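You operate a simulated robot arm through the tools that you are given. There is no shell and no other tool. Be economical: measure what you need, move in short steps, check, and stop when the job is done.

Carry out the task below with a simulated robot arm. There is one attempt and no reset: what you move stays moved.

Task
Open the blue bench drawer, put the round black-knob orange pad on the top of the picking table away in the inside of the blue bench drawer, then shut the drawer. Press the rack lane one button two times. Put the yellow label roll from the top of the ball table on the blue label pad. Put two of the paper pads from the top of the ball table on the shelf under the press table. Take the white test card and leave it on top of the small red box set. Do these in any order.

Only the result counts: the job must be done as asked and must still hold three seconds after the hand-in. Knocking over, shifting, dropping, spilling or breaking anything else fails it.

Robot
A 7-joint arm with a two-finger parallel gripper on a trunk, on a base that drives. Base frame: it is fixed to the floor where the robot stands at the start and does not move with it; the origin is under the middle of the robot, x ahead of it, y to its left, z up; the surface under the hand at the start is at about z = 0.86. Units: m, degrees, N and s.
With the tool pointing down near the work surface it reaches from about 0.3 to 0.42 m from the robot's upright axis, wherever it stands. Its first joint turns from -166.0 to 166.0 degrees. Places, roughly: blue bench drawer [0.6, 0, 0.7]; blue label pad (8x15x3 cm) [-10.7, -3.5, 0.8]; inside of the blue bench drawer [0.6, 0, 0.7]; paper pad (6x4x2 cm) [-10.7, -3.8, 0.7]; rack lane one button [-8.2, 3.5, 0.8]; round black-knob orange pad (10x10x4 cm) [-6.4, 3.8, 0.9]; shelf under the press table [-7.9, -7.2, 0.3]; small red box set [-3, -5, 0.25]; white test card [-7.75, -4.25, 0.25]; yellow label roll (6x6x5 cm) [-10.6, -3.3, 0.8]. Payload 3.91 kg.
The TCP is the grasp point between the finger pads, 0.03 m short of the fingertips. In the tool frame z runs along the fingers and y along their closing line. Largest opening 0.11 m; finger width 0.02, thickness 0.01; the body of the gripper, 0.048 by 0.112 m, starts 0.055 m behind the TCP.
Orientation is that of the tool frame in the base frame, as a unit quaternion [x, y, z, w]. With the fingers straight down and closing along the base's y, the tool's x points along the base's -x, its y along +y and its z along -z.

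Tools
- The arm moves only by the tool apply_moves. Its argument "commands" is one flat list of numbers, 7 for each row, row after row: the shift along the tool's x, y, z in m, then the turn, a rotation vector about the tool's x, y, z in degrees, then the opening, from 0 (shut) to 1 (fully open). In form: [tx, ty, tz, ax, ay, az, grip, tx, ty, tz, ax, ay, az, grip, ...]. A call has 1 to 12 rows; each row is the pose to reach, as a shift and turn from the pose commanded when the call began, along the tool's axes at that moment. Rows are played at 5 a second. More than 0.05 m and 8.6 degrees between two rows, or a gripper value outside its range, and nothing of the call is played. A pose out of reach is approached as far as the arm can. The call stops where the force on the tool passes 40 N (or 10 N more than at its start, if that is more) or the arm is blocked; 0.2 s more then pass. The fingers move at their own pace (about 0.072 m/s each) and stop on an object; they squeeze with about 45 N. The grip force told is the motor's: it shows also when the fingers shut on nothing. Time passes only in rows, and 0.2 s behind the last, so rows that repeat a pose let the fingers close. The reply holds the time, the measured pose of the TCP, the force on the tool along the base axes, the opening and the grip force, in the units named above and with some noise, with the torque about the TCP (base axes, N m) and any sound that the robot's microphone picked up.
- Cameras (640 x 400 px; columns grow to the right, rows downward): "scene" is now at [0.0204, 0.1227, 1.0534]; the picture's right is [-0.35, -0.94, 0.00], its down [-0.60, 0.22, -0.77] and it looks along [0.72, -0.27, -0.64] (base axes); focal length 227 px, centre (320, 200). "wrist" rides on the gripper at [0.072, 0.017, -0.103] in the tool frame; the picture's right is [-0.23, 0.97, 0.00], its down [-0.76, -0.18, -0.62] and it looks along [-0.61, -0.14, 0.78] (tool axes); focal length 222 px, centre (320, 200). There is no depth. A picture from a camera that has moved, and an enlarged one, comes with that camera's place and axes in the base frame and with its lens.
- camera(camera): a new picture of that camera. It takes no simulated time.
- move_column(by): slides the trunk up (or, below 0, down) by that many m; the arm and the scene camera ride with it, the base frame stays. It gives what a move gives, with no picture.
- base_move(legs): drives the robot by 1 to 6 legs, each [ahead, left, turn to the left] in m, m and degrees, along the robot's own axes; the way and the turn of a leg run together, so that a leg with both is an arc; at most 1.5 m and 180 degrees a leg. The arm and the cameras ride along, it lands a little off, and it stops where it bumps. It gives what a move gives.
- pan_tilt(pan, tilt): turns the head with the scene camera to pan (to the left, within 155 degrees either way) and tilt (down, from -29 to 69), counted from straight ahead of the robot. It gives what a move gives.
- inspect(camera, box): a new picture of the part [left, top, right, bottom] of that camera's present view, enlarged. It takes no simulated time.
- finish_job(): hands the job in; it is judged then, once.

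Go step by step. Nothing tells you exact positions but the pictures and the camera data: compare them with the known pose of the tool, close in by small moves and look again before you grip or let go. The budget is 196 turns and 174 pictures, counting those below and the enlarged ones. Unless the task says otherwise, let go and move clear before handing in.

The tools are called by a JSON object that holds its "fn" and its "kwargs". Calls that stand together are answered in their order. apply_moves: Moves the arm, as the interface text tells. Its arguments: {"type":"object","properties":{"commands":{"type":"array","items":{"type":"number"}}},"required":["commands"]} The other tools are called the same way: move_column (by) slides the trunk up or down; base_move (legs) drives the base; pan_tilt (pan, tilt) turns the head that bears the scene camera; camera (camera) takes a picture; inspect (camera, box) takes an enlarged picture of a part of a camera's view; finish_job () hands the job in.

At the start:

```text
time: 0.0
position: [0.4188, 0.0037, 0.9148]
ee_rot: [0.0, 1.0, 0.0, 0.0]
contact_force: [-0.4, 1.1, -0.9]
ft_torque: [0.01, 0.02, 0.0]
finger_gap: 0.1101
grip_force: 0.0
trunk travel left (down, up): [-0.125, 0.065]
robot x, y, heading: [-0.0003, -0.0019, 0.0]
head pan, tilt: [-20.4, 39.8]
```

scene: 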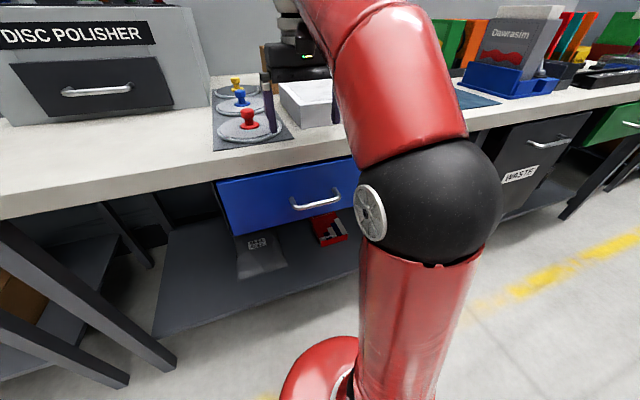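
wrist: 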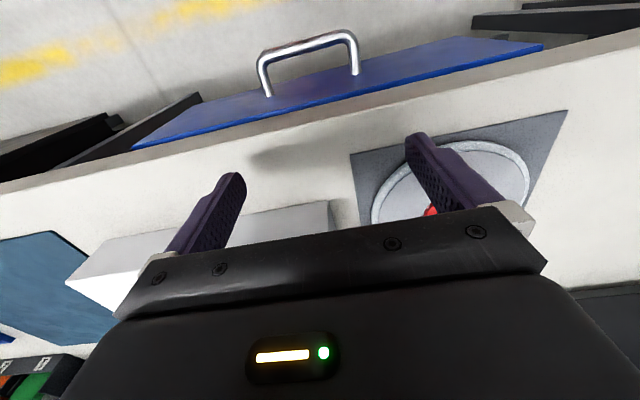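

The blue drawer's bar handle looks to be near (0.38, 0.00, 0.73), under the bench edge. I'll enlarge both views to measure it before moving.

{"fn": "inspect", "kwargs": {"camera": "scene", "box": [200, 130, 400, 255]}}

{"fn": "inspect", "kwargs": {"camera": "wrist", "box": [200, 0, 440, 150]}}

```text
3.20 times, centred on (300, 192) of scene
camera zoom: at [0.0204, 0.1227, 1.0534], right [-0.35, -0.94, 0.0], down [-0.6, 0.22, -0.77], along [0.72, -0.27, -0.64], focal length 728 px, centre (384, 224)
```

zoom: 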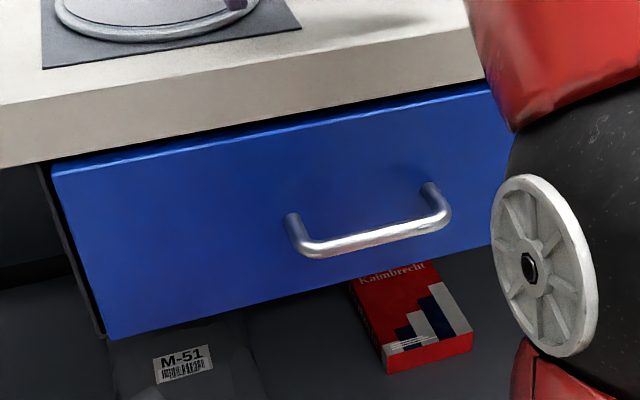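

```text
2.67 times, centred on (320, 75) of wrist
camera zoom: at [0.3467, 0.0213, 1.017], right [0.23, 0.97, 0.0], down [0.76, -0.18, 0.62], along [0.61, -0.14, -0.78], focal length 592 px, centre (320, 533)
```

zoom: 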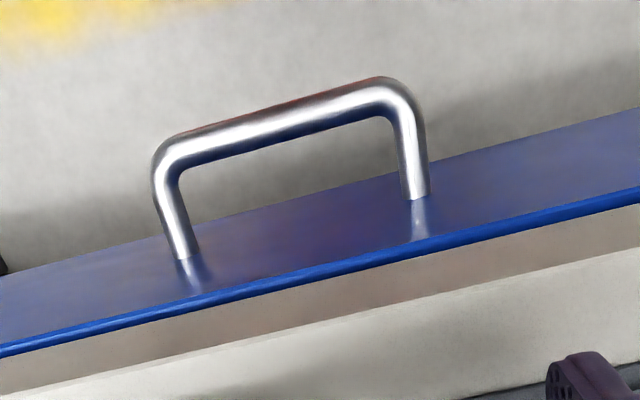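

I place the bar at about (0.360, 0.002, 0.743), with the drawer front and bench edge at x ≈ 0.40. I'll close the fingers, tilt 10° and hover above the gap so I can hook the bar from behind.

{"fn": "apply_moves", "kwargs": {"commands": [0.035, -0.001, 0, 0, -5, 0, 0, 0.068, -0.0017, 0.01, 0, -10, 0, 0, 0.068, -0.0017, 0.01, 0, -10, 0, 0, 0.068, -0.0017, 0.01, 0, -10, 0, 0, 0.068, -0.0017, 0.01, 0, -10, 0, 0]}}

{"fn": "camera", "kwargs": {"camera": "wrist"}}

```text
time: 1.2
position: [0.3533, 0.0035, 0.9074]
ee_rot: [0.001, 0.996, 0.0, 0.087]
contact_force: [-0.2, -0.6, 0.3]
ft_torque: [0.03, -0.01, 0.03]
finger_gap: 0.0001
grip_force: 37.9
trunk travel left (down, up): [-0.125, 0.065]
robot x, y, heading: [-0.0014, -0.0009, -0.0]
head pan, tilt: [-20.4, 39.8]
```

```text
169 pictures are left
camera wrist: at [0.2634, 0.0209, 0.9958], right [0.22, 0.97, 0.04], down [0.64, -0.18, 0.75], along [0.73, -0.14, -0.66], focal length 222 px, centre (320, 200)
```

wrist: 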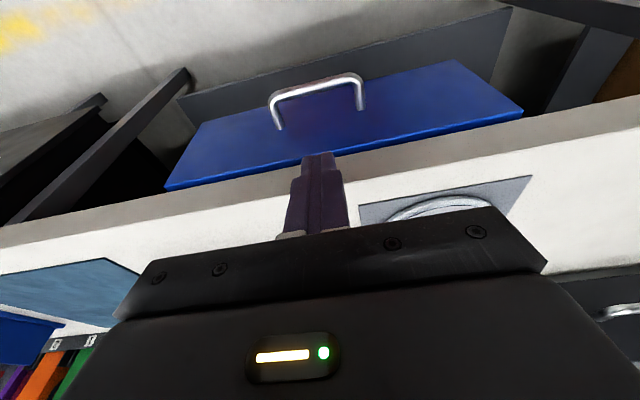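

The closed fingers are over the gap, and this view again puts the bar at x = 0.36. I'll go down along the fingers behind it.

{"fn": "apply_moves", "kwargs": {"commands": [0.003, 0, 0.04, 0, 0, 0, 0, 0.003, 0, 0.08, 0, 0, 0, 0, 0.003, 0, 0.115, 0, 0, 0, 0, 0.003, 0, 0.135, 0, 0, 0, 0, 0.003, 0, 0.155, 0, 0, 0, 0]}}

{"fn": "camera", "kwargs": {"camera": "wrist"}}

```text
time: 2.1
position: [0.3706, 0.0043, 0.7948]
ee_rot: [-0.001, 0.995, 0.001, 0.102]
contact_force: [-4.5, -0.2, 12.3]
ft_torque: [-0.27, -0.71, -0.11]
finger_gap: 0.0
grip_force: 37.5
trunk travel left (down, up): [-0.125, 0.065]
robot x, y, heading: [-0.0012, 0.0004, -0.2]
head pan, tilt: [-20.4, 39.8]
stopped in row 4: the force on the tool passed its limit at 58 N (the readings are from after the stop); the commanded pose is now the measured one
```

```text
168 pictures are left
camera wrist: at [0.2773, 0.0217, 0.8799], right [0.22, 0.97, 0.05], down [0.62, -0.18, 0.76], along [0.75, -0.14, -0.64], focal length 222 px, centre (320, 200)
```

wrist: 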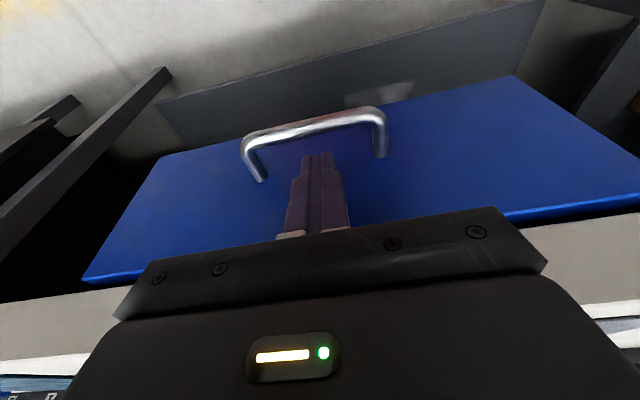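

The gripper body met the bench edge, so 10° of tilt isn't enough. I'll back out, tilt to 25° and line up again.

{"fn": "apply_moves", "kwargs": {"commands": [0.005, 0, -0.03, 0, 0, 0, 0, 0.0207, 0, -0.0284, 0, -7, 0, 0, 0.0207, -0.001, -0.0284, 0, -13.3, 0, 0, 0.0207, -0.001, -0.0284, 0, -13.3, 0, 0]}}

{"fn": "camera", "kwargs": {"camera": "wrist"}}

```text
time: 3.1
position: [0.3446, 0.0048, 0.8157]
ee_rot: [0.0, 0.977, 0.0, 0.214]
contact_force: [0.2, 0.3, -0.4]
ft_torque: [0.03, -0.01, 0.0]
finger_gap: 0.0
grip_force: 37.6
trunk travel left (down, up): [-0.125, 0.065]
robot x, y, heading: [-0.0012, 0.0025, 0.2]
head pan, tilt: [-20.4, 39.8]
```

```text
167 pictures are left
camera wrist: at [0.2349, 0.0218, 0.8792], right [0.21, 0.97, 0.09], down [0.43, -0.18, 0.88], along [0.88, -0.14, -0.46], focal length 222 px, centre (320, 200)
```

wrist: 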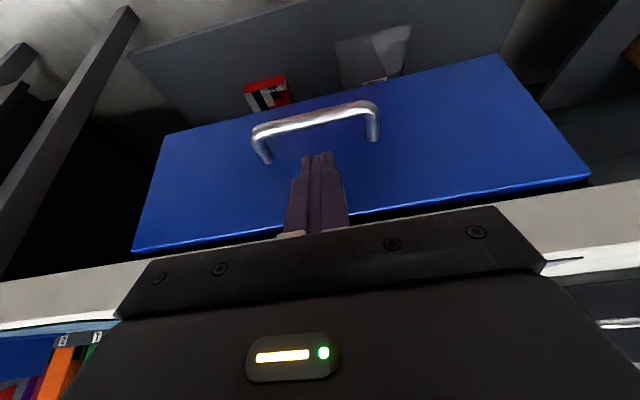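

The geometry agrees with the bar position. I'll slide along the fingers into the gap.

{"fn": "apply_moves", "kwargs": {"commands": [0, 0, 0.03, 0, 0, 0, 0, 0, 0, 0.045, 0, 0, 0, 0, 0, 0, 0.058, 0, 0, 0, 0]}}

{"fn": "camera", "kwargs": {"camera": "wrist"}}

```text
time: 3.9
position: [0.3711, 0.0039, 0.7624]
ee_rot: [-0.001, 0.977, 0.0, 0.215]
contact_force: [2.7, -0.2, 2.9]
ft_torque: [0.0, -0.03, 0.0]
finger_gap: 0.0003
grip_force: 38.2
trunk travel left (down, up): [-0.125, 0.065]
robot x, y, heading: [0.0009, 0.0006, 0.0]
head pan, tilt: [-20.4, 39.8]
```

```text
166 pictures are left
camera wrist: at [0.2605, 0.0212, 0.8262], right [0.21, 0.97, 0.1], down [0.43, -0.18, 0.88], along [0.88, -0.14, -0.46], focal length 222 px, centre (320, 200)
```

wrist: 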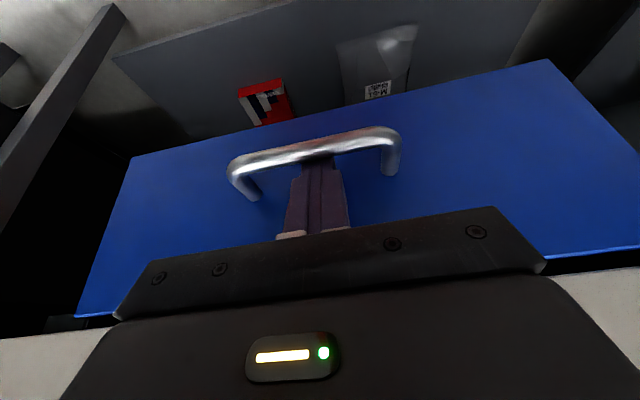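

The fingertips are tucked behind the bar. I'll pull by backing the base.

{"fn": "base_move", "kwargs": {"legs": [[-0.12, 0, 0]]}}

{"fn": "camera", "kwargs": {"camera": "wrist"}}

```text
time: 5.1
position: [0.2528, 0.0037, 0.7626]
ee_rot: [0.0, 0.977, 0.0, 0.213]
contact_force: [0.1, -0.1, 0.1]
ft_torque: [0.01, -0.04, -0.01]
finger_gap: 0.0
grip_force: 38.0
trunk travel left (down, up): [-0.125, 0.065]
robot x, y, heading: [-0.1172, -0.0012, -0.1]
head pan, tilt: [-20.4, 39.8]
```

```text
165 pictures are left
camera wrist: at [0.1424, 0.021, 0.8261], right [0.21, 0.97, 0.09], down [0.43, -0.18, 0.88], along [0.88, -0.14, -0.46], focal length 222 px, centre (320, 200)
```

wrist: 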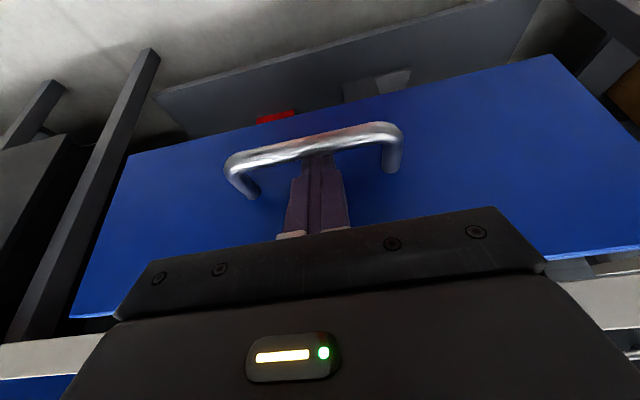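

The drawer came along with the bar. I'll pull it further.

{"fn": "base_move", "kwargs": {"legs": [[-0.12, 0, 0]]}}

{"fn": "camera", "kwargs": {"camera": "wrist"}}

{"fn": "camera", "kwargs": {"camera": "scene"}}

```text
time: 6.4
position: [0.1318, 0.0029, 0.7612]
ee_rot: [0.001, 0.977, 0.0, 0.213]
contact_force: [0.2, 0.2, 0.0]
ft_torque: [-0.04, 0.0, 0.05]
finger_gap: 0.0001
grip_force: 38.0
trunk travel left (down, up): [-0.125, 0.065]
robot x, y, heading: [-0.2366, 0.0004, -0.1]
head pan, tilt: [-20.4, 39.8]
```

```text
164 pictures are left
camera wrist: at [0.0227, 0.0207, 0.8261], right [0.21, 0.97, 0.09], down [0.43, -0.18, 0.88], along [0.88, -0.14, -0.46], focal length 222 px, centre (320, 200)
```

wrist: 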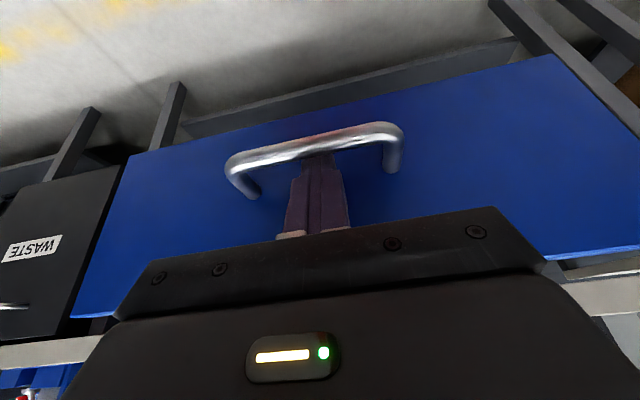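

```text
163 pictures are left
camera scene: at [-0.2169, 0.123, 1.0534], right [-0.35, -0.94, 0.0], down [-0.6, 0.22, -0.77], along [0.72, -0.27, -0.64], focal length 227 px, centre (320, 200)
```

scene: 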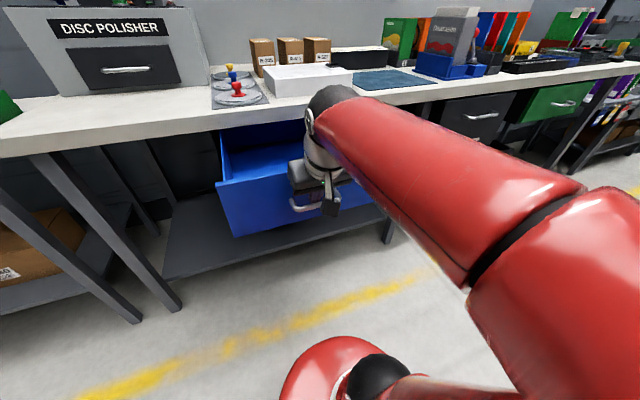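

The drawer is about 0.24 m open and slides easily. I'll unhook upward, then look around before driving.

{"fn": "apply_moves", "kwargs": {"commands": [0, 0, -0.04, 0, 0, 0, 0, 0, 0, -0.08, 0, 0, 0, 0, 0.0, 0, -0.13, 0, 8, 0, 0, 0.0, 0, -0.17, 0, 16, 0, 0, 0, 0, -0.2, 0, 24, 0, 0]}}

{"fn": "base_move", "kwargs": {"legs": [[-0.4, 0, 0]]}}

{"fn": "camera", "kwargs": {"camera": "scene"}}

{"fn": "pan_tilt", "kwargs": {"pan": 140, "tilt": 20}}

{"fn": "camera", "kwargs": {"camera": "scene"}}

{"fn": "pan_tilt", "kwargs": {"pan": -145, "tilt": 20}}

{"fn": "camera", "kwargs": {"camera": "scene"}}

```text
time: 7.6
position: [0.0548, 0.0012, 0.9344]
ee_rot: [0.001, 1.0, -0.001, 0.028]
contact_force: [-0.5, -0.6, -0.1]
ft_torque: [-0.01, 0.01, 0.0]
finger_gap: 0.0
grip_force: 37.7
out of reach, approached as far as the arm can: row 5
trunk travel left (down, up): [-0.125, 0.065]
robot x, y, heading: [-0.2396, 0.0016, -0.2]
head pan, tilt: [-20.4, 39.8]
```

```text
time: 10.1
position: [-0.3462, 0.0028, 0.9329]
ee_rot: [0.001, 1.0, 0.0, 0.028]
contact_force: [0.1, 0.6, 0.4]
ft_torque: [0.01, 0.01, -0.02]
finger_gap: 0.0
grip_force: 37.6
trunk travel left (down, up): [-0.125, 0.065]
robot x, y, heading: [-0.6409, 0.0032, -0.0]
head pan, tilt: [-20.4, 39.8]
```

```text
162 pictures are left
camera scene: at [-0.6186, 0.1239, 1.0534], right [-0.35, -0.94, 0.0], down [-0.6, 0.22, -0.77], along [0.72, -0.27, -0.64], focal length 227 px, centre (320, 200)
```

scene: 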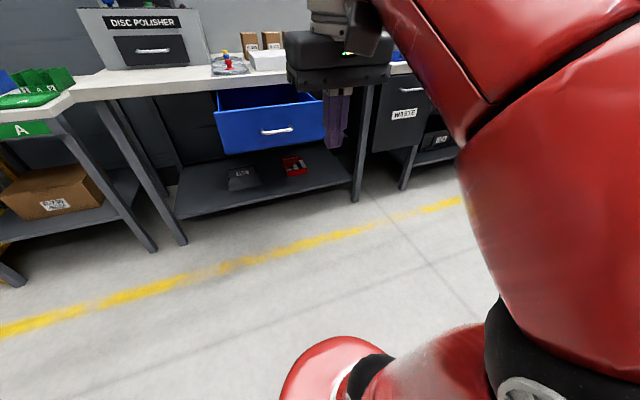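

```text
time: 12.6
position: [-0.3445, 0.0017, 0.9343]
ee_rot: [0.001, 1.0, 0.0, 0.028]
contact_force: [0.4, 0.2, -0.2]
ft_torque: [0.01, -0.02, 0.01]
finger_gap: 0.0001
grip_force: 37.7
trunk travel left (down, up): [-0.125, 0.065]
robot x, y, heading: [-0.6393, 0.0009, -0.3]
head pan, tilt: [140.0, 20.0]
```

```text
161 pictures are left
camera scene: at [-0.7696, 0.2138, 1.0844], right [0.64, 0.76, 0.0], down [0.26, -0.22, -0.94], along [-0.72, 0.61, -0.34], focal length 227 px, centre (320, 200)
```

scene: 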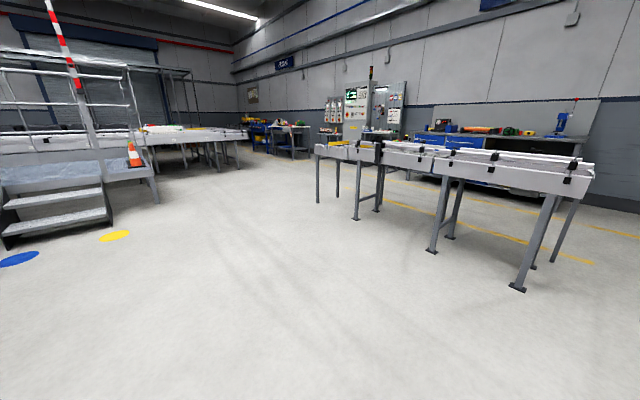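

```text
time: 16.5
position: [-0.3456, 0.0025, 0.934]
ee_rot: [0.001, 1.0, 0.001, 0.029]
contact_force: [-0.6, -0.2, 0.2]
ft_torque: [-0.01, -0.04, 0.02]
finger_gap: 0.0
grip_force: 37.4
trunk travel left (down, up): [-0.125, 0.065]
robot x, y, heading: [-0.64, -0.0019, -0.2]
head pan, tilt: [-145.0, 20.0]
```

```text
160 pictures are left
camera scene: at [-0.7747, 0.1004, 1.0844], right [-0.57, 0.82, 0.0], down [0.28, 0.2, -0.94], along [-0.77, -0.54, -0.34], focal length 227 px, centre (320, 200)
```

scene: 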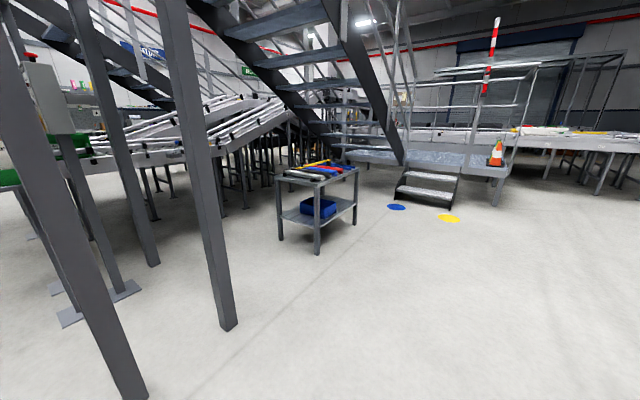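

I'm in a large hall, and the picking table lies at about heading 151°, between the conveyor (y > 2) and the platform. I'll turn and drive along that clear lane.

{"fn": "pan_tilt", "kwargs": {"pan": 25, "tilt": 20}}

{"fn": "base_move", "kwargs": {"legs": [[0, 0, 151], [1.5, 0, 0], [1.5, 0, 0]]}}

{"fn": "camera", "kwargs": {"camera": "scene"}}

```text
time: 19.1
position: [-0.347, 0.0017, 0.9339]
ee_rot: [0.001, 1.0, 0.0, 0.029]
contact_force: [0.3, 1.3, -0.2]
ft_torque: [-0.01, -0.03, 0.02]
finger_gap: 0.0
grip_force: 37.5
trunk travel left (down, up): [-0.125, 0.065]
robot x, y, heading: [-0.642, 0.0012, 0.0]
head pan, tilt: [25.0, 20.0]
```

```text
time: 39.5
position: [-3.3398, 1.9101, 0.934]
ee_rot: [0.952, -0.304, -0.028, -0.009]
contact_force: [0.7, -0.9, 0.5]
ft_torque: [-0.03, 0.0, -0.02]
finger_gap: 0.0
grip_force: 37.8
trunk travel left (down, up): [-0.125, 0.065]
robot x, y, heading: [-3.0952, 1.74, 144.6]
head pan, tilt: [25.0, 20.0]
```

```text
159 pictures are left
camera scene: at [-3.2301, 1.596, 1.0844], right [0.18, 0.98, 0.0], down [0.34, -0.06, -0.94], along [-0.92, 0.17, -0.34], focal length 227 px, centre (320, 200)
```

scene: 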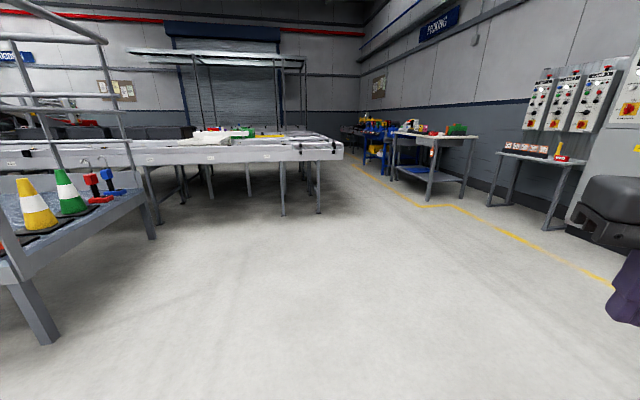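

The lane to the picking table is clear: its front edge is at about y = 3.45, and the other conveyor ends near (-5.6, 2.1). I'll drive on to about (-5.3, 2.8).

{"fn": "base_move", "kwargs": {"legs": [[0, 0, 35.4], [1.1, -0.53, 0], [1.1, -0.53, 0]]}}

{"fn": "camera", "kwargs": {"camera": "scene"}}

```text
time: 53.2
position: [-5.5795, 2.8207, 0.934]
ee_rot: [1.0, -0.01, -0.029, 0.0]
contact_force: [-0.4, 0.3, 0.3]
ft_torque: [-0.01, 0.03, 0.0]
finger_gap: 0.0
grip_force: 37.7
trunk travel left (down, up): [-0.125, 0.065]
robot x, y, heading: [-5.2877, 2.816, 178.6]
head pan, tilt: [25.0, 20.0]
```

```text
158 pictures are left
camera scene: at [-5.3144, 2.623, 1.0844], right [-0.41, 0.91, 0.0], down [0.31, 0.14, -0.94], along [-0.86, -0.38, -0.34], focal length 227 px, centre (320, 200)
```

scene: 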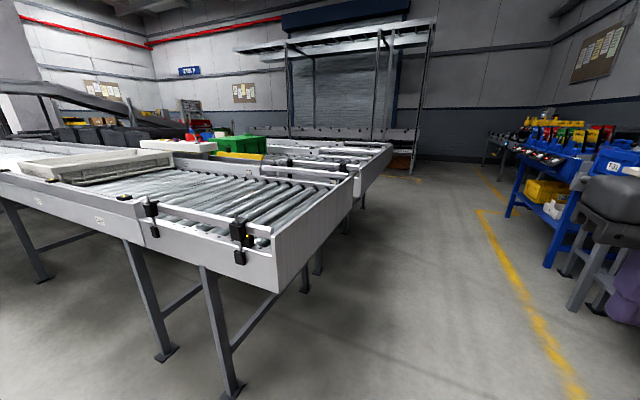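

I'm at (-5.29, 2.82), and the picking table is to my right. I'll look that way.

{"fn": "pan_tilt", "kwargs": {"pan": -55, "tilt": 25}}

{"fn": "camera", "kwargs": {"camera": "scene"}}

```text
time: 54.7
position: [-5.5802, 2.8207, 0.9344]
ee_rot: [1.0, -0.009, -0.029, -0.002]
contact_force: [-0.1, -0.1, -0.3]
ft_torque: [-0.03, 0.02, 0.01]
finger_gap: 0.0
grip_force: 38.0
trunk travel left (down, up): [-0.125, 0.065]
robot x, y, heading: [-5.2866, 2.8195, 179.0]
head pan, tilt: [-55.0, 25.0]
```

```text
157 pictures are left
camera scene: at [-5.2807, 2.7371, 1.0764], right [0.83, 0.56, 0.0], down [0.24, -0.35, -0.91], along [-0.51, 0.75, -0.42], focal length 227 px, centre (320, 200)
```

scene: 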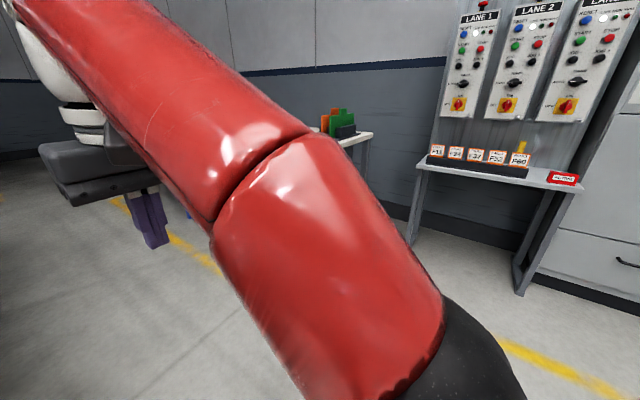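

The arm blocks the view on the right. I'll move along the table to x ≈ -6.3, turn to face it, and look again.

{"fn": "base_move", "kwargs": {"legs": [[1.05, 0.07, 0], [0, 0, -89]]}}

{"fn": "pan_tilt", "kwargs": {"pan": 15, "tilt": 28}}

{"fn": "camera", "kwargs": {"camera": "scene"}}

{"fn": "camera", "kwargs": {"camera": "wrist"}}

```text
time: 63.9
position: [-6.3182, 3.0691, 0.9352]
ee_rot: [-0.697, 0.716, 0.02, 0.021]
contact_force: [1.0, 0.1, 0.6]
ft_torque: [0.0, -0.02, 0.0]
finger_gap: 0.0001
grip_force: 37.5
trunk travel left (down, up): [-0.125, 0.065]
robot x, y, heading: [-6.3241, 2.7777, 88.5]
head pan, tilt: [-55.0, 25.0]
```

```text
time: 65.3
position: [-6.3174, 3.0691, 0.9333]
ee_rot: [-0.698, 0.716, 0.02, 0.021]
contact_force: [-0.1, -0.3, -0.4]
ft_torque: [0.02, 0.01, -0.01]
finger_gap: 0.0002
grip_force: 38.0
trunk travel left (down, up): [-0.125, 0.065]
robot x, y, heading: [-6.3255, 2.7718, 88.6]
head pan, tilt: [15.0, 28.0]
```

```text
156 pictures are left
camera scene: at [-6.4999, 2.8069, 1.0716], right [0.97, 0.23, 0.0], down [0.11, -0.46, -0.88], along [-0.21, 0.86, -0.47], focal length 227 px, centre (320, 200)
```

scene: 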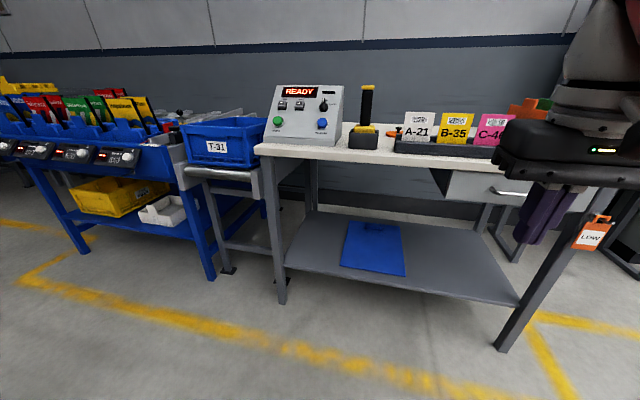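

```text
155 pictures are left
camera wrist: at [-6.3378, 2.9912, 1.033], right [-0.97, 0.25, 0.01], down [0.2, 0.72, 0.67], along [0.16, 0.65, -0.75], focal length 222 px, centre (320, 200)
```

wrist: 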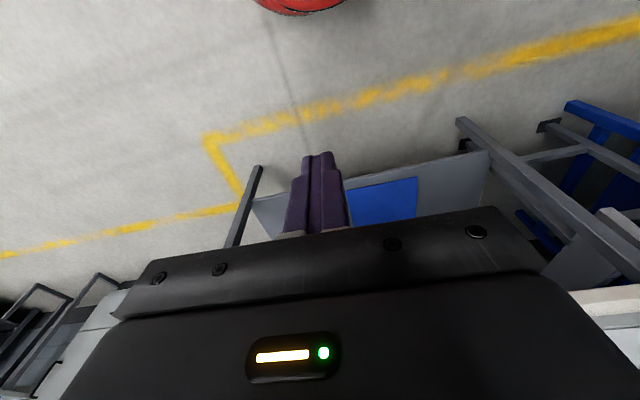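

I see the picking table with a READY console and card stand, and the flow rack with lane modules to the left. I'll zoom in on the orange pad and the rack buttons.

{"fn": "inspect", "kwargs": {"camera": "scene", "box": [340, 80, 520, 192]}}

{"fn": "inspect", "kwargs": {"camera": "scene", "box": [0, 80, 240, 230]}}

```text
3.56 times, centred on (430, 136) of scene
camera zoom: at [-6.4999, 2.8069, 1.0716], right [0.97, 0.23, 0.0], down [0.11, -0.46, -0.88], along [-0.21, 0.86, -0.47], focal length 809 px, centre (-71, 428)
```

zoom: 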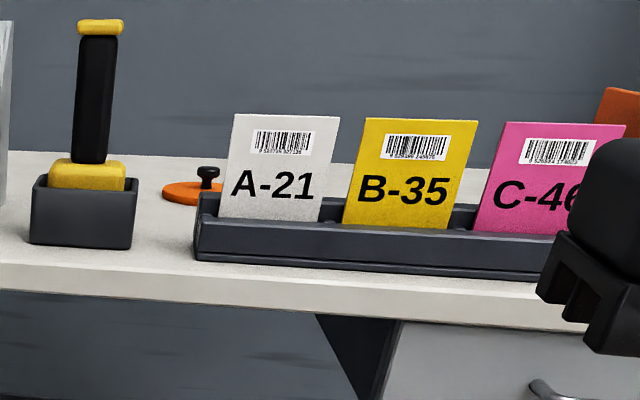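

```text
2.67 times, centred on (120, 155) of scene
camera zoom: at [-6.4999, 2.8069, 1.0716], right [0.97, 0.23, 0.0], down [0.11, -0.46, -0.88], along [-0.21, 0.86, -0.47], focal length 606 px, centre (853, 320)
```

zoom: 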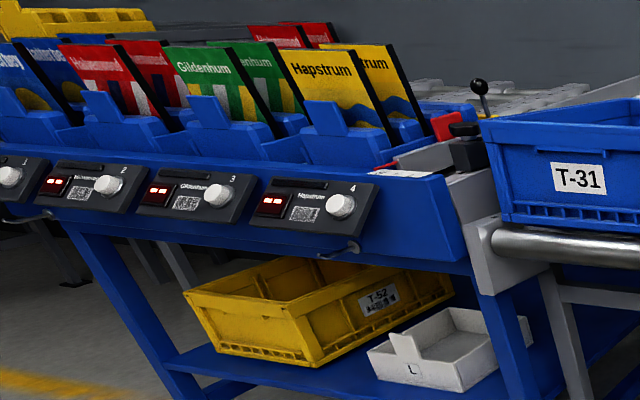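

The orange pad with the black knob is at about (-6.42, 3.80, 0.87) and the table front edge at y ≈ 3.58. I need the size of my own base to know how close I can stand, so I'll look down.

{"fn": "pan_tilt", "kwargs": {"pan": 0, "tilt": 69}}

{"fn": "camera", "kwargs": {"camera": "scene"}}

```text
time: 66.3
position: [-6.3187, 3.0689, 0.9337]
ee_rot: [-0.697, 0.716, 0.02, 0.021]
contact_force: [0.6, 0.3, -0.5]
ft_torque: [0.03, 0.0, -0.01]
finger_gap: 0.0002
grip_force: 37.9
trunk travel left (down, up): [-0.125, 0.065]
robot x, y, heading: [-6.3241, 2.777, 88.3]
head pan, tilt: [0.0, 68.8]
```

```text
152 pictures are left
camera scene: at [-6.4772, 2.7741, 1.017], right [1.0, -0.03, 0.0], down [-0.02, -0.93, -0.36], along [0.01, 0.36, -0.93], focal length 227 px, centre (320, 200)
```

scene: 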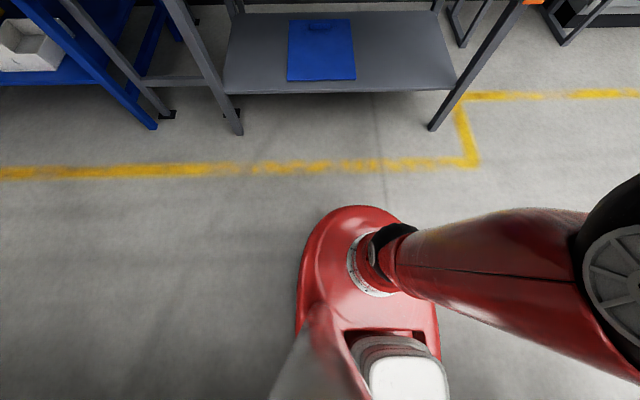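

The base reaches roughly 0.25–0.3 m ahead of the axis and the table shelf starts at y ≈ 3.57, so I can't stand close enough for a purely vertical tool. I'll test in free air how far the arm reaches with the tool tilted forward.

{"fn": "apply_moves", "kwargs": {"commands": [-0.045, 0, -0.015, 0, -5, 0, 0, -0.09, 0, -0.03, 0, -10, 0, 0, -0.135, 0, -0.04, 0, -15, 0, 0, -0.18, 0, -0.05, 0, -20, 0, 0, -0.22, 0, -0.05, 0, -24, 0, 0, -0.26, 0, -0.05, 0, -27, 0, 0, -0.26, 0, -0.05, 0, -27, 0, 0]}}

```text
time: 67.9
position: [-6.3138, 3.3271, 0.9987]
ee_rot: [-0.674, 0.691, 0.182, 0.187]
contact_force: [0.8, 0.4, -0.4]
ft_torque: [0.05, 0.03, -0.01]
finger_gap: 0.0
grip_force: 37.6
trunk travel left (down, up): [-0.125, 0.065]
robot x, y, heading: [-6.3271, 2.7769, 88.3]
head pan, tilt: [0.0, 68.8]
```

Radius 0.55 at 30° tilt is reachable. Next I'll test lower and steeper: radius 0.53, z = 0.90, tilt 20°.

{"fn": "apply_moves", "kwargs": {"commands": [0.022, 0, 0.025, 0, 3, 0, 0, 0.045, 0, 0.052, 0, 6, 0, 0, 0.067, 0, 0.077, 0, 10, 0, 0, 0.067, 0, 0.077, 0, 10, 0, 0]}}

```text
time: 68.9
position: [-6.31, 3.3065, 0.8988]
ee_rot: [-0.687, 0.705, 0.123, 0.127]
contact_force: [0.3, -0.4, 0.4]
ft_torque: [-0.02, -0.02, -0.02]
finger_gap: 0.0
grip_force: 37.6
trunk travel left (down, up): [-0.125, 0.065]
robot x, y, heading: [-6.3222, 2.7754, 88.5]
head pan, tilt: [0.0, 68.8]
```

Good. I'll test tilt 5° at the same point.

{"fn": "apply_moves", "kwargs": {"commands": [0, 0, 0, 0, 8, 0, 0, 0, 0, 0, 0, 15, 0, 0, 0, 0, 0, 0, 15, 0, 0]}}

```text
time: 69.7
position: [-6.3103, 3.3066, 0.8982]
ee_rot: [-0.697, 0.716, 0.031, 0.032]
contact_force: [-0.5, -1.0, -0.2]
ft_torque: [0.02, -0.05, -0.05]
finger_gap: 0.0003
grip_force: 37.5
trunk travel left (down, up): [-0.125, 0.065]
robot x, y, heading: [-6.3249, 2.7758, 88.5]
head pan, tilt: [0.0, 68.8]
```

Vertical works at 0.53 m too. I'll try 0.58 m.

{"fn": "apply_moves", "kwargs": {"commands": [-0.03, 0, 0, 0, 0, 0, 0, -0.06, 0, 0, 0, 0, 0, 0, -0.06, 0, 0, 0, 0, 0, 0]}}

```text
time: 70.5
position: [-6.3098, 3.3446, 0.8806]
ee_rot: [-0.697, 0.715, 0.032, 0.034]
contact_force: [-0.2, -0.1, 0.2]
ft_torque: [0.03, -0.02, -0.02]
finger_gap: 0.0
grip_force: 37.6
out of reach, approached as far as the arm can: row 1, 2, 3
trunk travel left (down, up): [-0.125, 0.065]
robot x, y, heading: [-6.3234, 2.7787, 88.7]
head pan, tilt: [0.0, 68.8]
```

The vertical limit is about 0.55 m, so standing at y ≈ 3.25 is enough. I'll raise and retract the arm, open the gripper partway, and drive in to y ≈ 3.15.

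{"fn": "apply_moves", "kwargs": {"commands": [0.02, 0, -0.045, 0, 0, 0, 0.5, 0.04, 0, -0.09, 0, 0, 0, 0.5, 0.07, 0, -0.13, 0, 0, 0, 0.5, 0.1, 0, -0.17, 0, 0, 0, 0.5, 0.14, 0, -0.2, 0, 0, 0, 0.5, 0.17, 0, -0.23, 0, 0, 0, 0.5]}}

{"fn": "base_move", "kwargs": {"legs": [[0.37, 0.115, 1.4]]}}

{"fn": "camera", "kwargs": {"camera": "scene"}}

{"fn": "camera", "kwargs": {"camera": "wrist"}}

```text
time: 71.9
position: [-6.3135, 3.1631, 0.9506]
ee_rot: [-0.697, 0.715, 0.033, 0.034]
contact_force: [0.3, 0.2, 0.0]
ft_torque: [-0.01, 0.02, -0.01]
finger_gap: 0.0549
grip_force: 0.1
out of reach, approached as far as the arm can: row 1, 2, 3, 4, 5, 6
trunk travel left (down, up): [-0.125, 0.065]
robot x, y, heading: [-6.3263, 2.7733, 88.6]
head pan, tilt: [0.0, 68.8]
```

```text
time: 74.4
position: [-6.4324, 3.54, 0.9503]
ee_rot: [0.707, -0.705, -0.035, -0.035]
contact_force: [0.6, -0.3, -0.1]
ft_torque: [-0.05, -0.02, 0.05]
finger_gap: 0.0551
grip_force: 0.0
trunk travel left (down, up): [-0.125, 0.065]
robot x, y, heading: [-6.4306, 3.1518, 90.0]
head pan, tilt: [0.0, 68.8]
```

```text
151 pictures are left
camera scene: at [-6.586, 3.1456, 1.0169], right [1.0, 0.0, 0.0], down [0.0, -0.93, -0.36], along [0.0, 0.36, -0.93], focal length 227 px, centre (320, 200)
```

scene: 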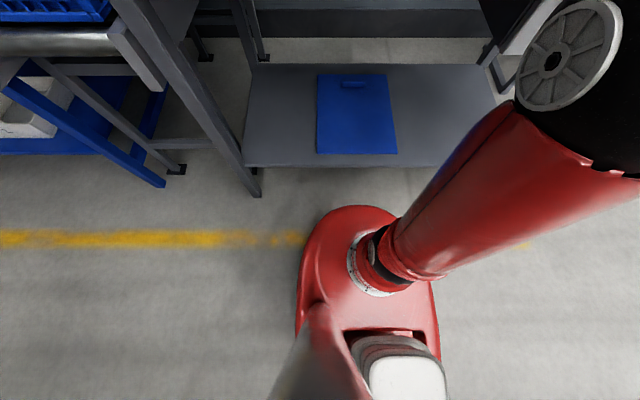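

```text
150 pictures are left
camera wrist: at [-6.4504, 3.4575, 1.0462], right [-0.97, 0.22, 0.02], down [0.18, 0.7, 0.7], along [0.14, 0.68, -0.72], focal length 222 px, centre (320, 200)
```

wrist: 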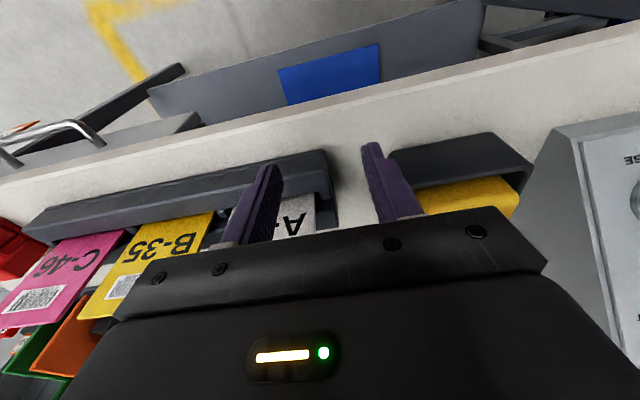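

I'm at (-6.43, 3.15) and the shelf front is about 0.14 m ahead of the base. The arm is at its upper limit, so I'll raise the trunk, tilt the tool forward, and drive in the last 9 cm.

{"fn": "move_column", "kwargs": {"by": 0.065}}

{"fn": "apply_moves", "kwargs": {"commands": [0, 0, -0.01, 0, -6, 0, 0.5, 0.0, 0, -0.02, 0, -12, 0, 0.5, 0.0, 0, -0.03, 0, -20, 0, 0.5, 0.0, 0, -0.04, 0, -20, 0, 0.5]}}

{"fn": "base_move", "kwargs": {"legs": [[0.09, 0.0, 0]]}}

{"fn": "camera", "kwargs": {"camera": "wrist"}}

```text
time: 75.4
position: [-6.4331, 3.5399, 1.0157]
ee_rot: [0.707, -0.706, -0.035, -0.035]
contact_force: [-0.7, 0.4, -0.3]
ft_torque: [0.0, -0.02, 0.06]
finger_gap: 0.0552
grip_force: 0.1
trunk travel left (down, up): [-0.19, 0.0]
robot x, y, heading: [-6.4327, 3.1528, 90.2]
head pan, tilt: [0.0, 68.8]
```

```text
time: 76.4
position: [-6.4331, 3.5346, 1.055]
ee_rot: [0.69, -0.689, -0.157, -0.156]
contact_force: [0.1, 0.5, 0.2]
ft_torque: [-0.02, 0.04, 0.01]
finger_gap: 0.0551
grip_force: 0.1
trunk travel left (down, up): [-0.19, 0.0]
robot x, y, heading: [-6.4341, 3.1538, 90.2]
head pan, tilt: [0.0, 68.8]
```

```text
time: 77.5
position: [-6.435, 3.6215, 1.0561]
ee_rot: [0.69, -0.688, -0.157, -0.157]
contact_force: [-0.4, -0.9, 0.0]
ft_torque: [0.01, -0.01, 0.0]
finger_gap: 0.055
grip_force: 0.0
trunk travel left (down, up): [-0.19, 0.0]
robot x, y, heading: [-6.4308, 3.2362, 89.9]
head pan, tilt: [0.0, 68.8]
```

```text
149 pictures are left
camera wrist: at [-6.4511, 3.5118, 1.117], right [-0.97, 0.2, 0.1], down [0.18, 0.42, 0.89], along [0.14, 0.89, -0.44], focal length 222 px, centre (320, 200)
```

wrist: 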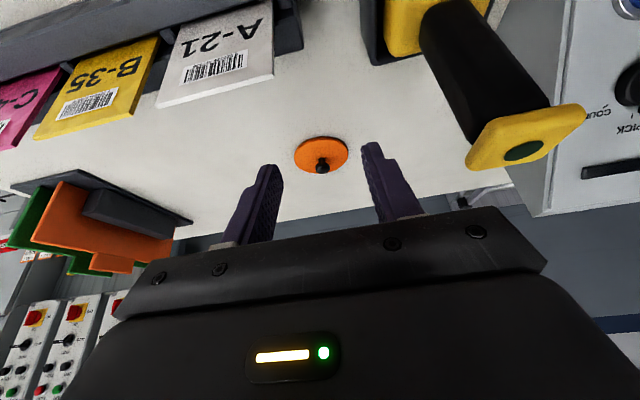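

The pad is at about (-6.412, 3.834), i.e. radius 0.60 from the axis. I'll check the remaining base clearance to the shelf.

{"fn": "inspect", "kwargs": {"camera": "scene", "box": [240, 130, 480, 280]}}

```text
2.67 times, centred on (360, 205) of scene
camera zoom: at [-6.586, 3.2322, 1.0819], right [1.0, 0.0, 0.0], down [0.0, -0.93, -0.36], along [0.0, 0.36, -0.93], focal length 606 px, centre (213, 187)
```

zoom: 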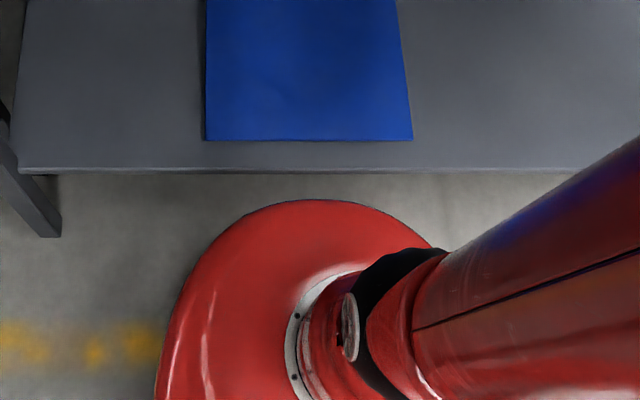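

The clearance isn't fully certain from this view, so I'll creep another 3.5 cm and watch the travel.

{"fn": "base_move", "kwargs": {"legs": [[0.035, -0.022, 0]]}}

```text
time: 78.4
position: [-6.4111, 3.6588, 1.0554]
ee_rot: [0.69, -0.689, -0.157, -0.157]
contact_force: [0.1, -0.7, -0.3]
ft_torque: [0.02, 0.03, 0.01]
finger_gap: 0.055
grip_force: 0.1
trunk travel left (down, up): [-0.19, 0.0]
robot x, y, heading: [-6.4114, 3.2726, 90.1]
head pan, tilt: [0.0, 68.8]
```

That reached y = 3.273, so the pad is now at radius 0.56. I'll extend over the card stand and hover above the pad.

{"fn": "apply_moves", "kwargs": {"commands": [-0.035, 0, 0.02, 0, 0, 0, 0.5, -0.07, 0, 0.05, 0, 3, 0, 0.5, -0.1, 0, 0.09, 0, 6, 0, 0.5, -0.1167, 0, 0.1173, 0, 12, 0, 0.5, -0.1167, 0, 0.1173, 0, 12, 0, 0.5]}}

{"fn": "camera", "kwargs": {"camera": "wrist"}}

```text
time: 79.6
position: [-6.4143, 3.8154, 1.0015]
ee_rot: [0.703, -0.702, -0.083, -0.084]
contact_force: [0.3, 0.1, 0.7]
ft_torque: [0.01, 0.01, -0.03]
finger_gap: 0.0549
grip_force: 0.0
trunk travel left (down, up): [-0.19, 0.0]
robot x, y, heading: [-6.4111, 3.2782, 89.8]
head pan, tilt: [0.0, 68.8]
```

```text
147 pictures are left
camera wrist: at [-6.4312, 3.7218, 1.0846], right [-0.97, 0.22, 0.05], down [0.18, 0.59, 0.78], along [0.14, 0.77, -0.62], focal length 222 px, centre (320, 200)
```

wrist: 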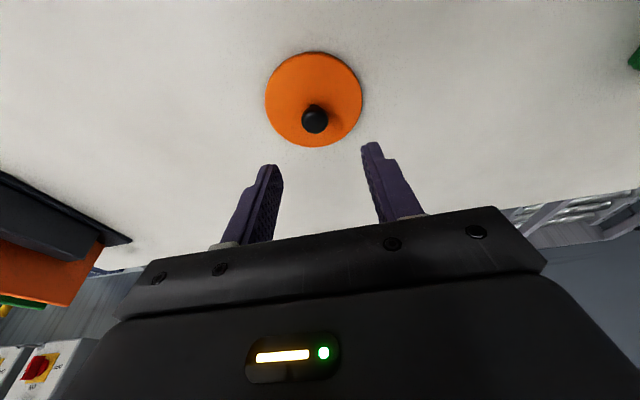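

The knob reads at (-6.410, 3.838). I'll descend straddling it.

{"fn": "apply_moves", "kwargs": {"commands": [0.0046, -0.003, 0.04, 0, 0, 0, 0.5, 0.0046, -0.003, 0.07, 0, 0, 0, 0.5, 0.0046, -0.003, 0.085, 0, 0, 0, 0.5, 0.0046, -0.003, 0.0975, 0, 0, 0, 0.5]}}

{"fn": "camera", "kwargs": {"camera": "wrist"}}

```text
time: 80.6
position: [-6.4065, 3.8324, 0.9043]
ee_rot: [0.703, -0.701, -0.084, -0.084]
contact_force: [0.2, 0.1, -0.2]
ft_torque: [-0.02, 0.02, 0.01]
finger_gap: 0.055
grip_force: 0.0
trunk travel left (down, up): [-0.19, 0.0]
robot x, y, heading: [-6.4098, 3.2742, 90.2]
head pan, tilt: [0.0, 68.8]
```

```text
146 pictures are left
camera wrist: at [-6.4248, 3.7379, 0.9878], right [-0.97, 0.22, 0.05], down [0.18, 0.59, 0.79], along [0.14, 0.77, -0.62], focal length 222 px, centre (320, 200)
```

wrist: 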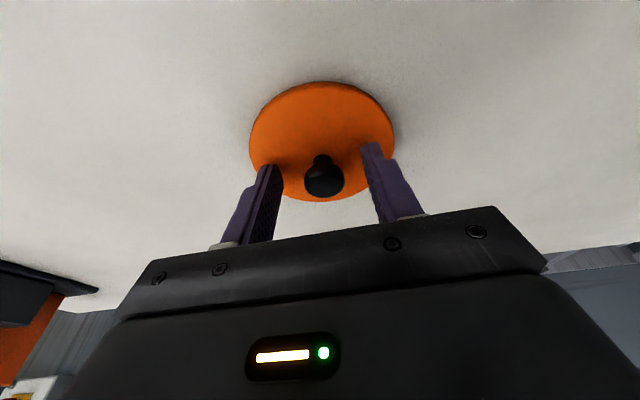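

The knob sits between the finger pads. I'll close.

{"fn": "apply_moves", "kwargs": {"commands": [0, 0, 0, 0, 0, 0, 0, 0, 0, 0, 0, 0, 0, 0, 0, 0, 0, 0, 0, 0, 0, 0, 0, 0, 0, 0, 0, 0]}}

{"fn": "apply_moves", "kwargs": {"commands": [0, 0, -0.02, 0, 0, 0, 0, 0, 0, -0.05, 0, 0, 0, 0, 0, 0, -0.09, 0, 0, 0, 0, 0, 0, -0.13, 0, 0, 0, 0]}}

{"fn": "camera", "kwargs": {"camera": "wrist"}}

```text
time: 81.6
position: [-6.4075, 3.8317, 0.9048]
ee_rot: [0.702, -0.702, -0.084, -0.084]
contact_force: [-0.3, 0.7, 0.2]
ft_torque: [-0.04, -0.01, 0.04]
finger_gap: 0.0243
grip_force: 45.5
trunk travel left (down, up): [-0.19, 0.0]
robot x, y, heading: [-6.4094, 3.2771, 90.0]
head pan, tilt: [0.0, 68.8]
```

```text
time: 82.6
position: [-6.4087, 3.8021, 1.0164]
ee_rot: [0.702, -0.702, -0.085, -0.084]
contact_force: [0.4, -0.2, -0.4]
ft_torque: [-0.03, -0.01, -0.01]
finger_gap: 0.0239
grip_force: 45.5
out of reach, approached as far as the arm can: row 4
trunk travel left (down, up): [-0.19, 0.0]
robot x, y, heading: [-6.4086, 3.2784, 90.1]
head pan, tilt: [0.0, 68.8]
```

```text
145 pictures are left
camera wrist: at [-6.4262, 3.7076, 1.0994], right [-0.97, 0.22, 0.05], down [0.18, 0.59, 0.79], along [0.14, 0.78, -0.62], focal length 222 px, centre (320, 200)
```

wrist: 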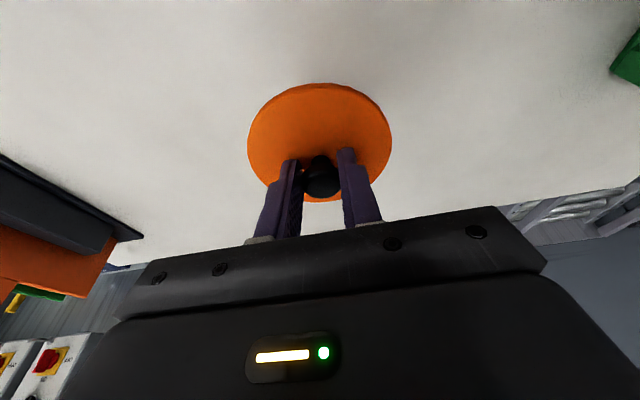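

I have the pad. I need more height to clear the cards, so I'll tilt the tool forward and lift further before backing away.

{"fn": "apply_moves", "kwargs": {"commands": [-0.003, 0, -0.012, 0, -5, 0, 0, -0.007, 0, -0.03, 0, -10, 0, 0, -0.011, 0, -0.045, 0, -14, 0, 0, -0.0142, 0, -0.0583, 0, -18, 0, 0, -0.018, 0, -0.073, 0, -20, 0, 0]}}

{"fn": "camera", "kwargs": {"camera": "wrist"}}

```text
time: 83.8
position: [-6.4071, 3.8044, 1.0927]
ee_rot: [0.677, -0.676, -0.205, -0.205]
contact_force: [-0.1, -0.3, 0.4]
ft_torque: [-0.03, 0.02, 0.0]
finger_gap: 0.0244
grip_force: 45.5
trunk travel left (down, up): [-0.19, 0.0]
robot x, y, heading: [-6.4115, 3.2714, 89.9]
head pan, tilt: [0.0, 68.8]
```

```text
144 pictures are left
camera wrist: at [-6.4247, 3.6869, 1.1383], right [-0.97, 0.19, 0.13], down [0.18, 0.29, 0.94], along [0.14, 0.94, -0.31], focal length 222 px, centre (320, 200)
```

wrist: 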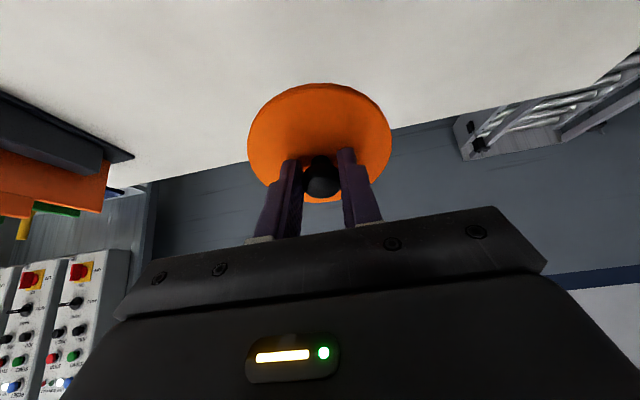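

The pad is clear above the cards. I'll back straight out, turn to heading 0 and drive back toward the drawer.

{"fn": "base_move", "kwargs": {"legs": [[-0.47, 0, 0], [0, 0, -90], [1.1, 0, 0]]}}

{"fn": "pan_tilt", "kwargs": {"pan": 0, "tilt": 25}}

{"fn": "camera", "kwargs": {"camera": "scene"}}

```text
time: 95.5
position: [-4.8041, 2.8181, 1.0924]
ee_rot: [-0.005, 0.957, 0.001, 0.29]
contact_force: [-0.1, -0.5, -0.2]
ft_torque: [-0.01, 0.02, -0.03]
finger_gap: 0.0242
grip_force: 45.5
trunk travel left (down, up): [-0.19, 0.0]
robot x, y, heading: [-5.3306, 2.8173, 0.8]
head pan, tilt: [0.0, 68.8]
```

```text
time: 96.6
position: [-4.8039, 2.817, 1.0922]
ee_rot: [-0.005, 0.957, 0.001, 0.29]
contact_force: [0.0, -0.3, -0.5]
ft_torque: [0.02, 0.01, -0.03]
finger_gap: 0.0239
grip_force: 44.7
trunk travel left (down, up): [-0.19, 0.0]
robot x, y, heading: [-5.3335, 2.8168, 0.3]
head pan, tilt: [0.0, 25.0]
```

```text
143 pictures are left
camera scene: at [-5.3022, 2.9682, 1.1413], right [0.01, -1.0, 0.0], down [-0.42, 0.0, -0.91], along [0.91, 0.01, -0.42], focal length 227 px, centre (320, 200)
```

scene: 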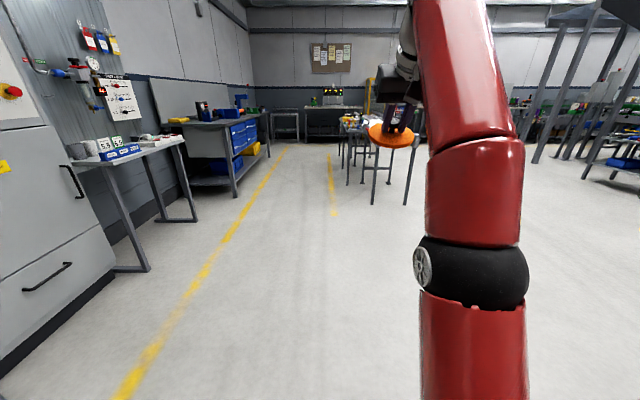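

The floor ahead is clear. I'll drive on past the conveyor end in steps.

{"fn": "base_move", "kwargs": {"legs": [[1.0, -0.75, 0], [1.0, -0.75, 0], [1.2, -0.6, 0]]}}

```text
time: 115.4
position: [-1.6102, 0.5793, 1.0922]
ee_rot: [0.027, 0.957, -0.008, 0.29]
contact_force: [0.2, 0.1, -0.1]
ft_torque: [-0.05, 0.0, -0.05]
finger_gap: 0.0243
grip_force: 45.0
trunk travel left (down, up): [-0.19, 0.0]
robot x, y, heading: [-2.1382, 0.6095, -3.1]
head pan, tilt: [0.0, 25.0]
```

{"fn": "base_move", "kwargs": {"legs": [[0, 0, 3.1], [1.39, -0.61, 0]]}}

{"fn": "camera", "kwargs": {"camera": "scene"}}

```text
refused: leg 2 is longer than a leg can be; nothing moved
```

```text
142 pictures are left
camera scene: at [-2.0974, 0.7626, 1.1413], right [-0.06, -1.0, 0.0], down [-0.42, 0.02, -0.91], along [0.9, -0.05, -0.42], focal length 227 px, centre (320, 200)
```

scene: 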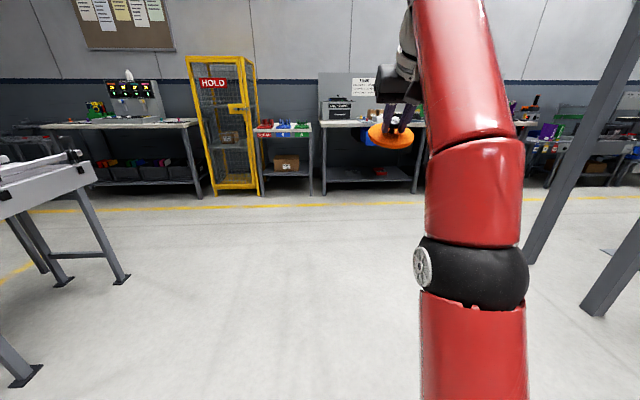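

The drawer is straight ahead. I'll split the last approach into two legs.

{"fn": "base_move", "kwargs": {"legs": [[0, 0, 3.1], [0.7, -0.3, 0], [0.69, -0.31, 0]]}}

{"fn": "pan_tilt", "kwargs": {"pan": -8, "tilt": 30}}

{"fn": "camera", "kwargs": {"camera": "scene"}}

{"fn": "camera", "kwargs": {"camera": "wrist"}}

```text
time: 123.7
position: [-0.2156, -0.0264, 1.0923]
ee_rot: [0.01, 0.957, -0.002, 0.289]
contact_force: [0.5, 0.0, -1.1]
ft_torque: [0.02, -0.05, 0.0]
finger_gap: 0.0241
grip_force: 45.1
trunk travel left (down, up): [-0.19, 0.0]
robot x, y, heading: [-0.7444, -0.0137, -1.7]
head pan, tilt: [0.0, 25.0]
```

```text
time: 124.3
position: [-0.2162, -0.0264, 1.092]
ee_rot: [0.011, 0.957, -0.003, 0.29]
contact_force: [0.8, 0.7, -0.3]
ft_torque: [0.03, 0.01, -0.01]
finger_gap: 0.0239
grip_force: 45.0
trunk travel left (down, up): [-0.19, 0.0]
robot x, y, heading: [-0.7448, -0.0078, -1.6]
head pan, tilt: [-8.0, 30.0]
```

```text
141 pictures are left
camera scene: at [-0.7122, 0.1287, 1.1334], right [-0.16, -0.99, 0.0], down [-0.49, 0.08, -0.87], along [0.85, -0.14, -0.5], focal length 227 px, centre (320, 200)
```

scene: 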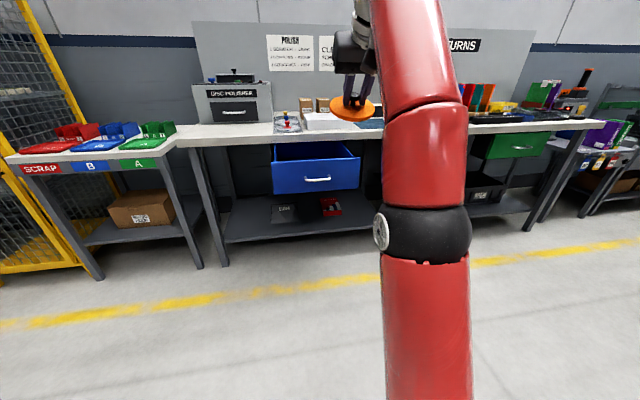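

```text
140 pictures are left
camera wrist: at [-0.3344, -0.0066, 1.1383], right [0.21, 0.97, 0.13], down [0.28, -0.18, 0.94], along [0.94, -0.16, -0.31], focal length 222 px, centre (320, 200)
```

wrist: 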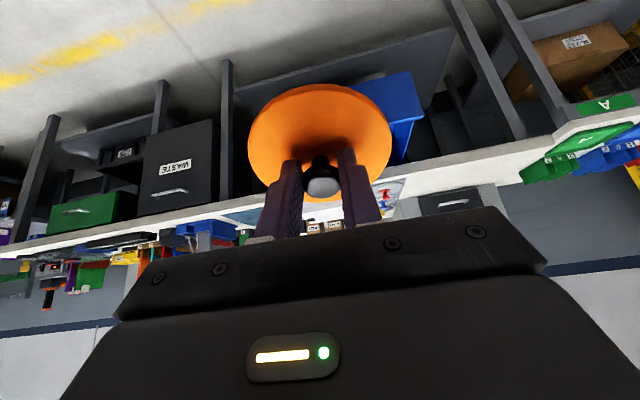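

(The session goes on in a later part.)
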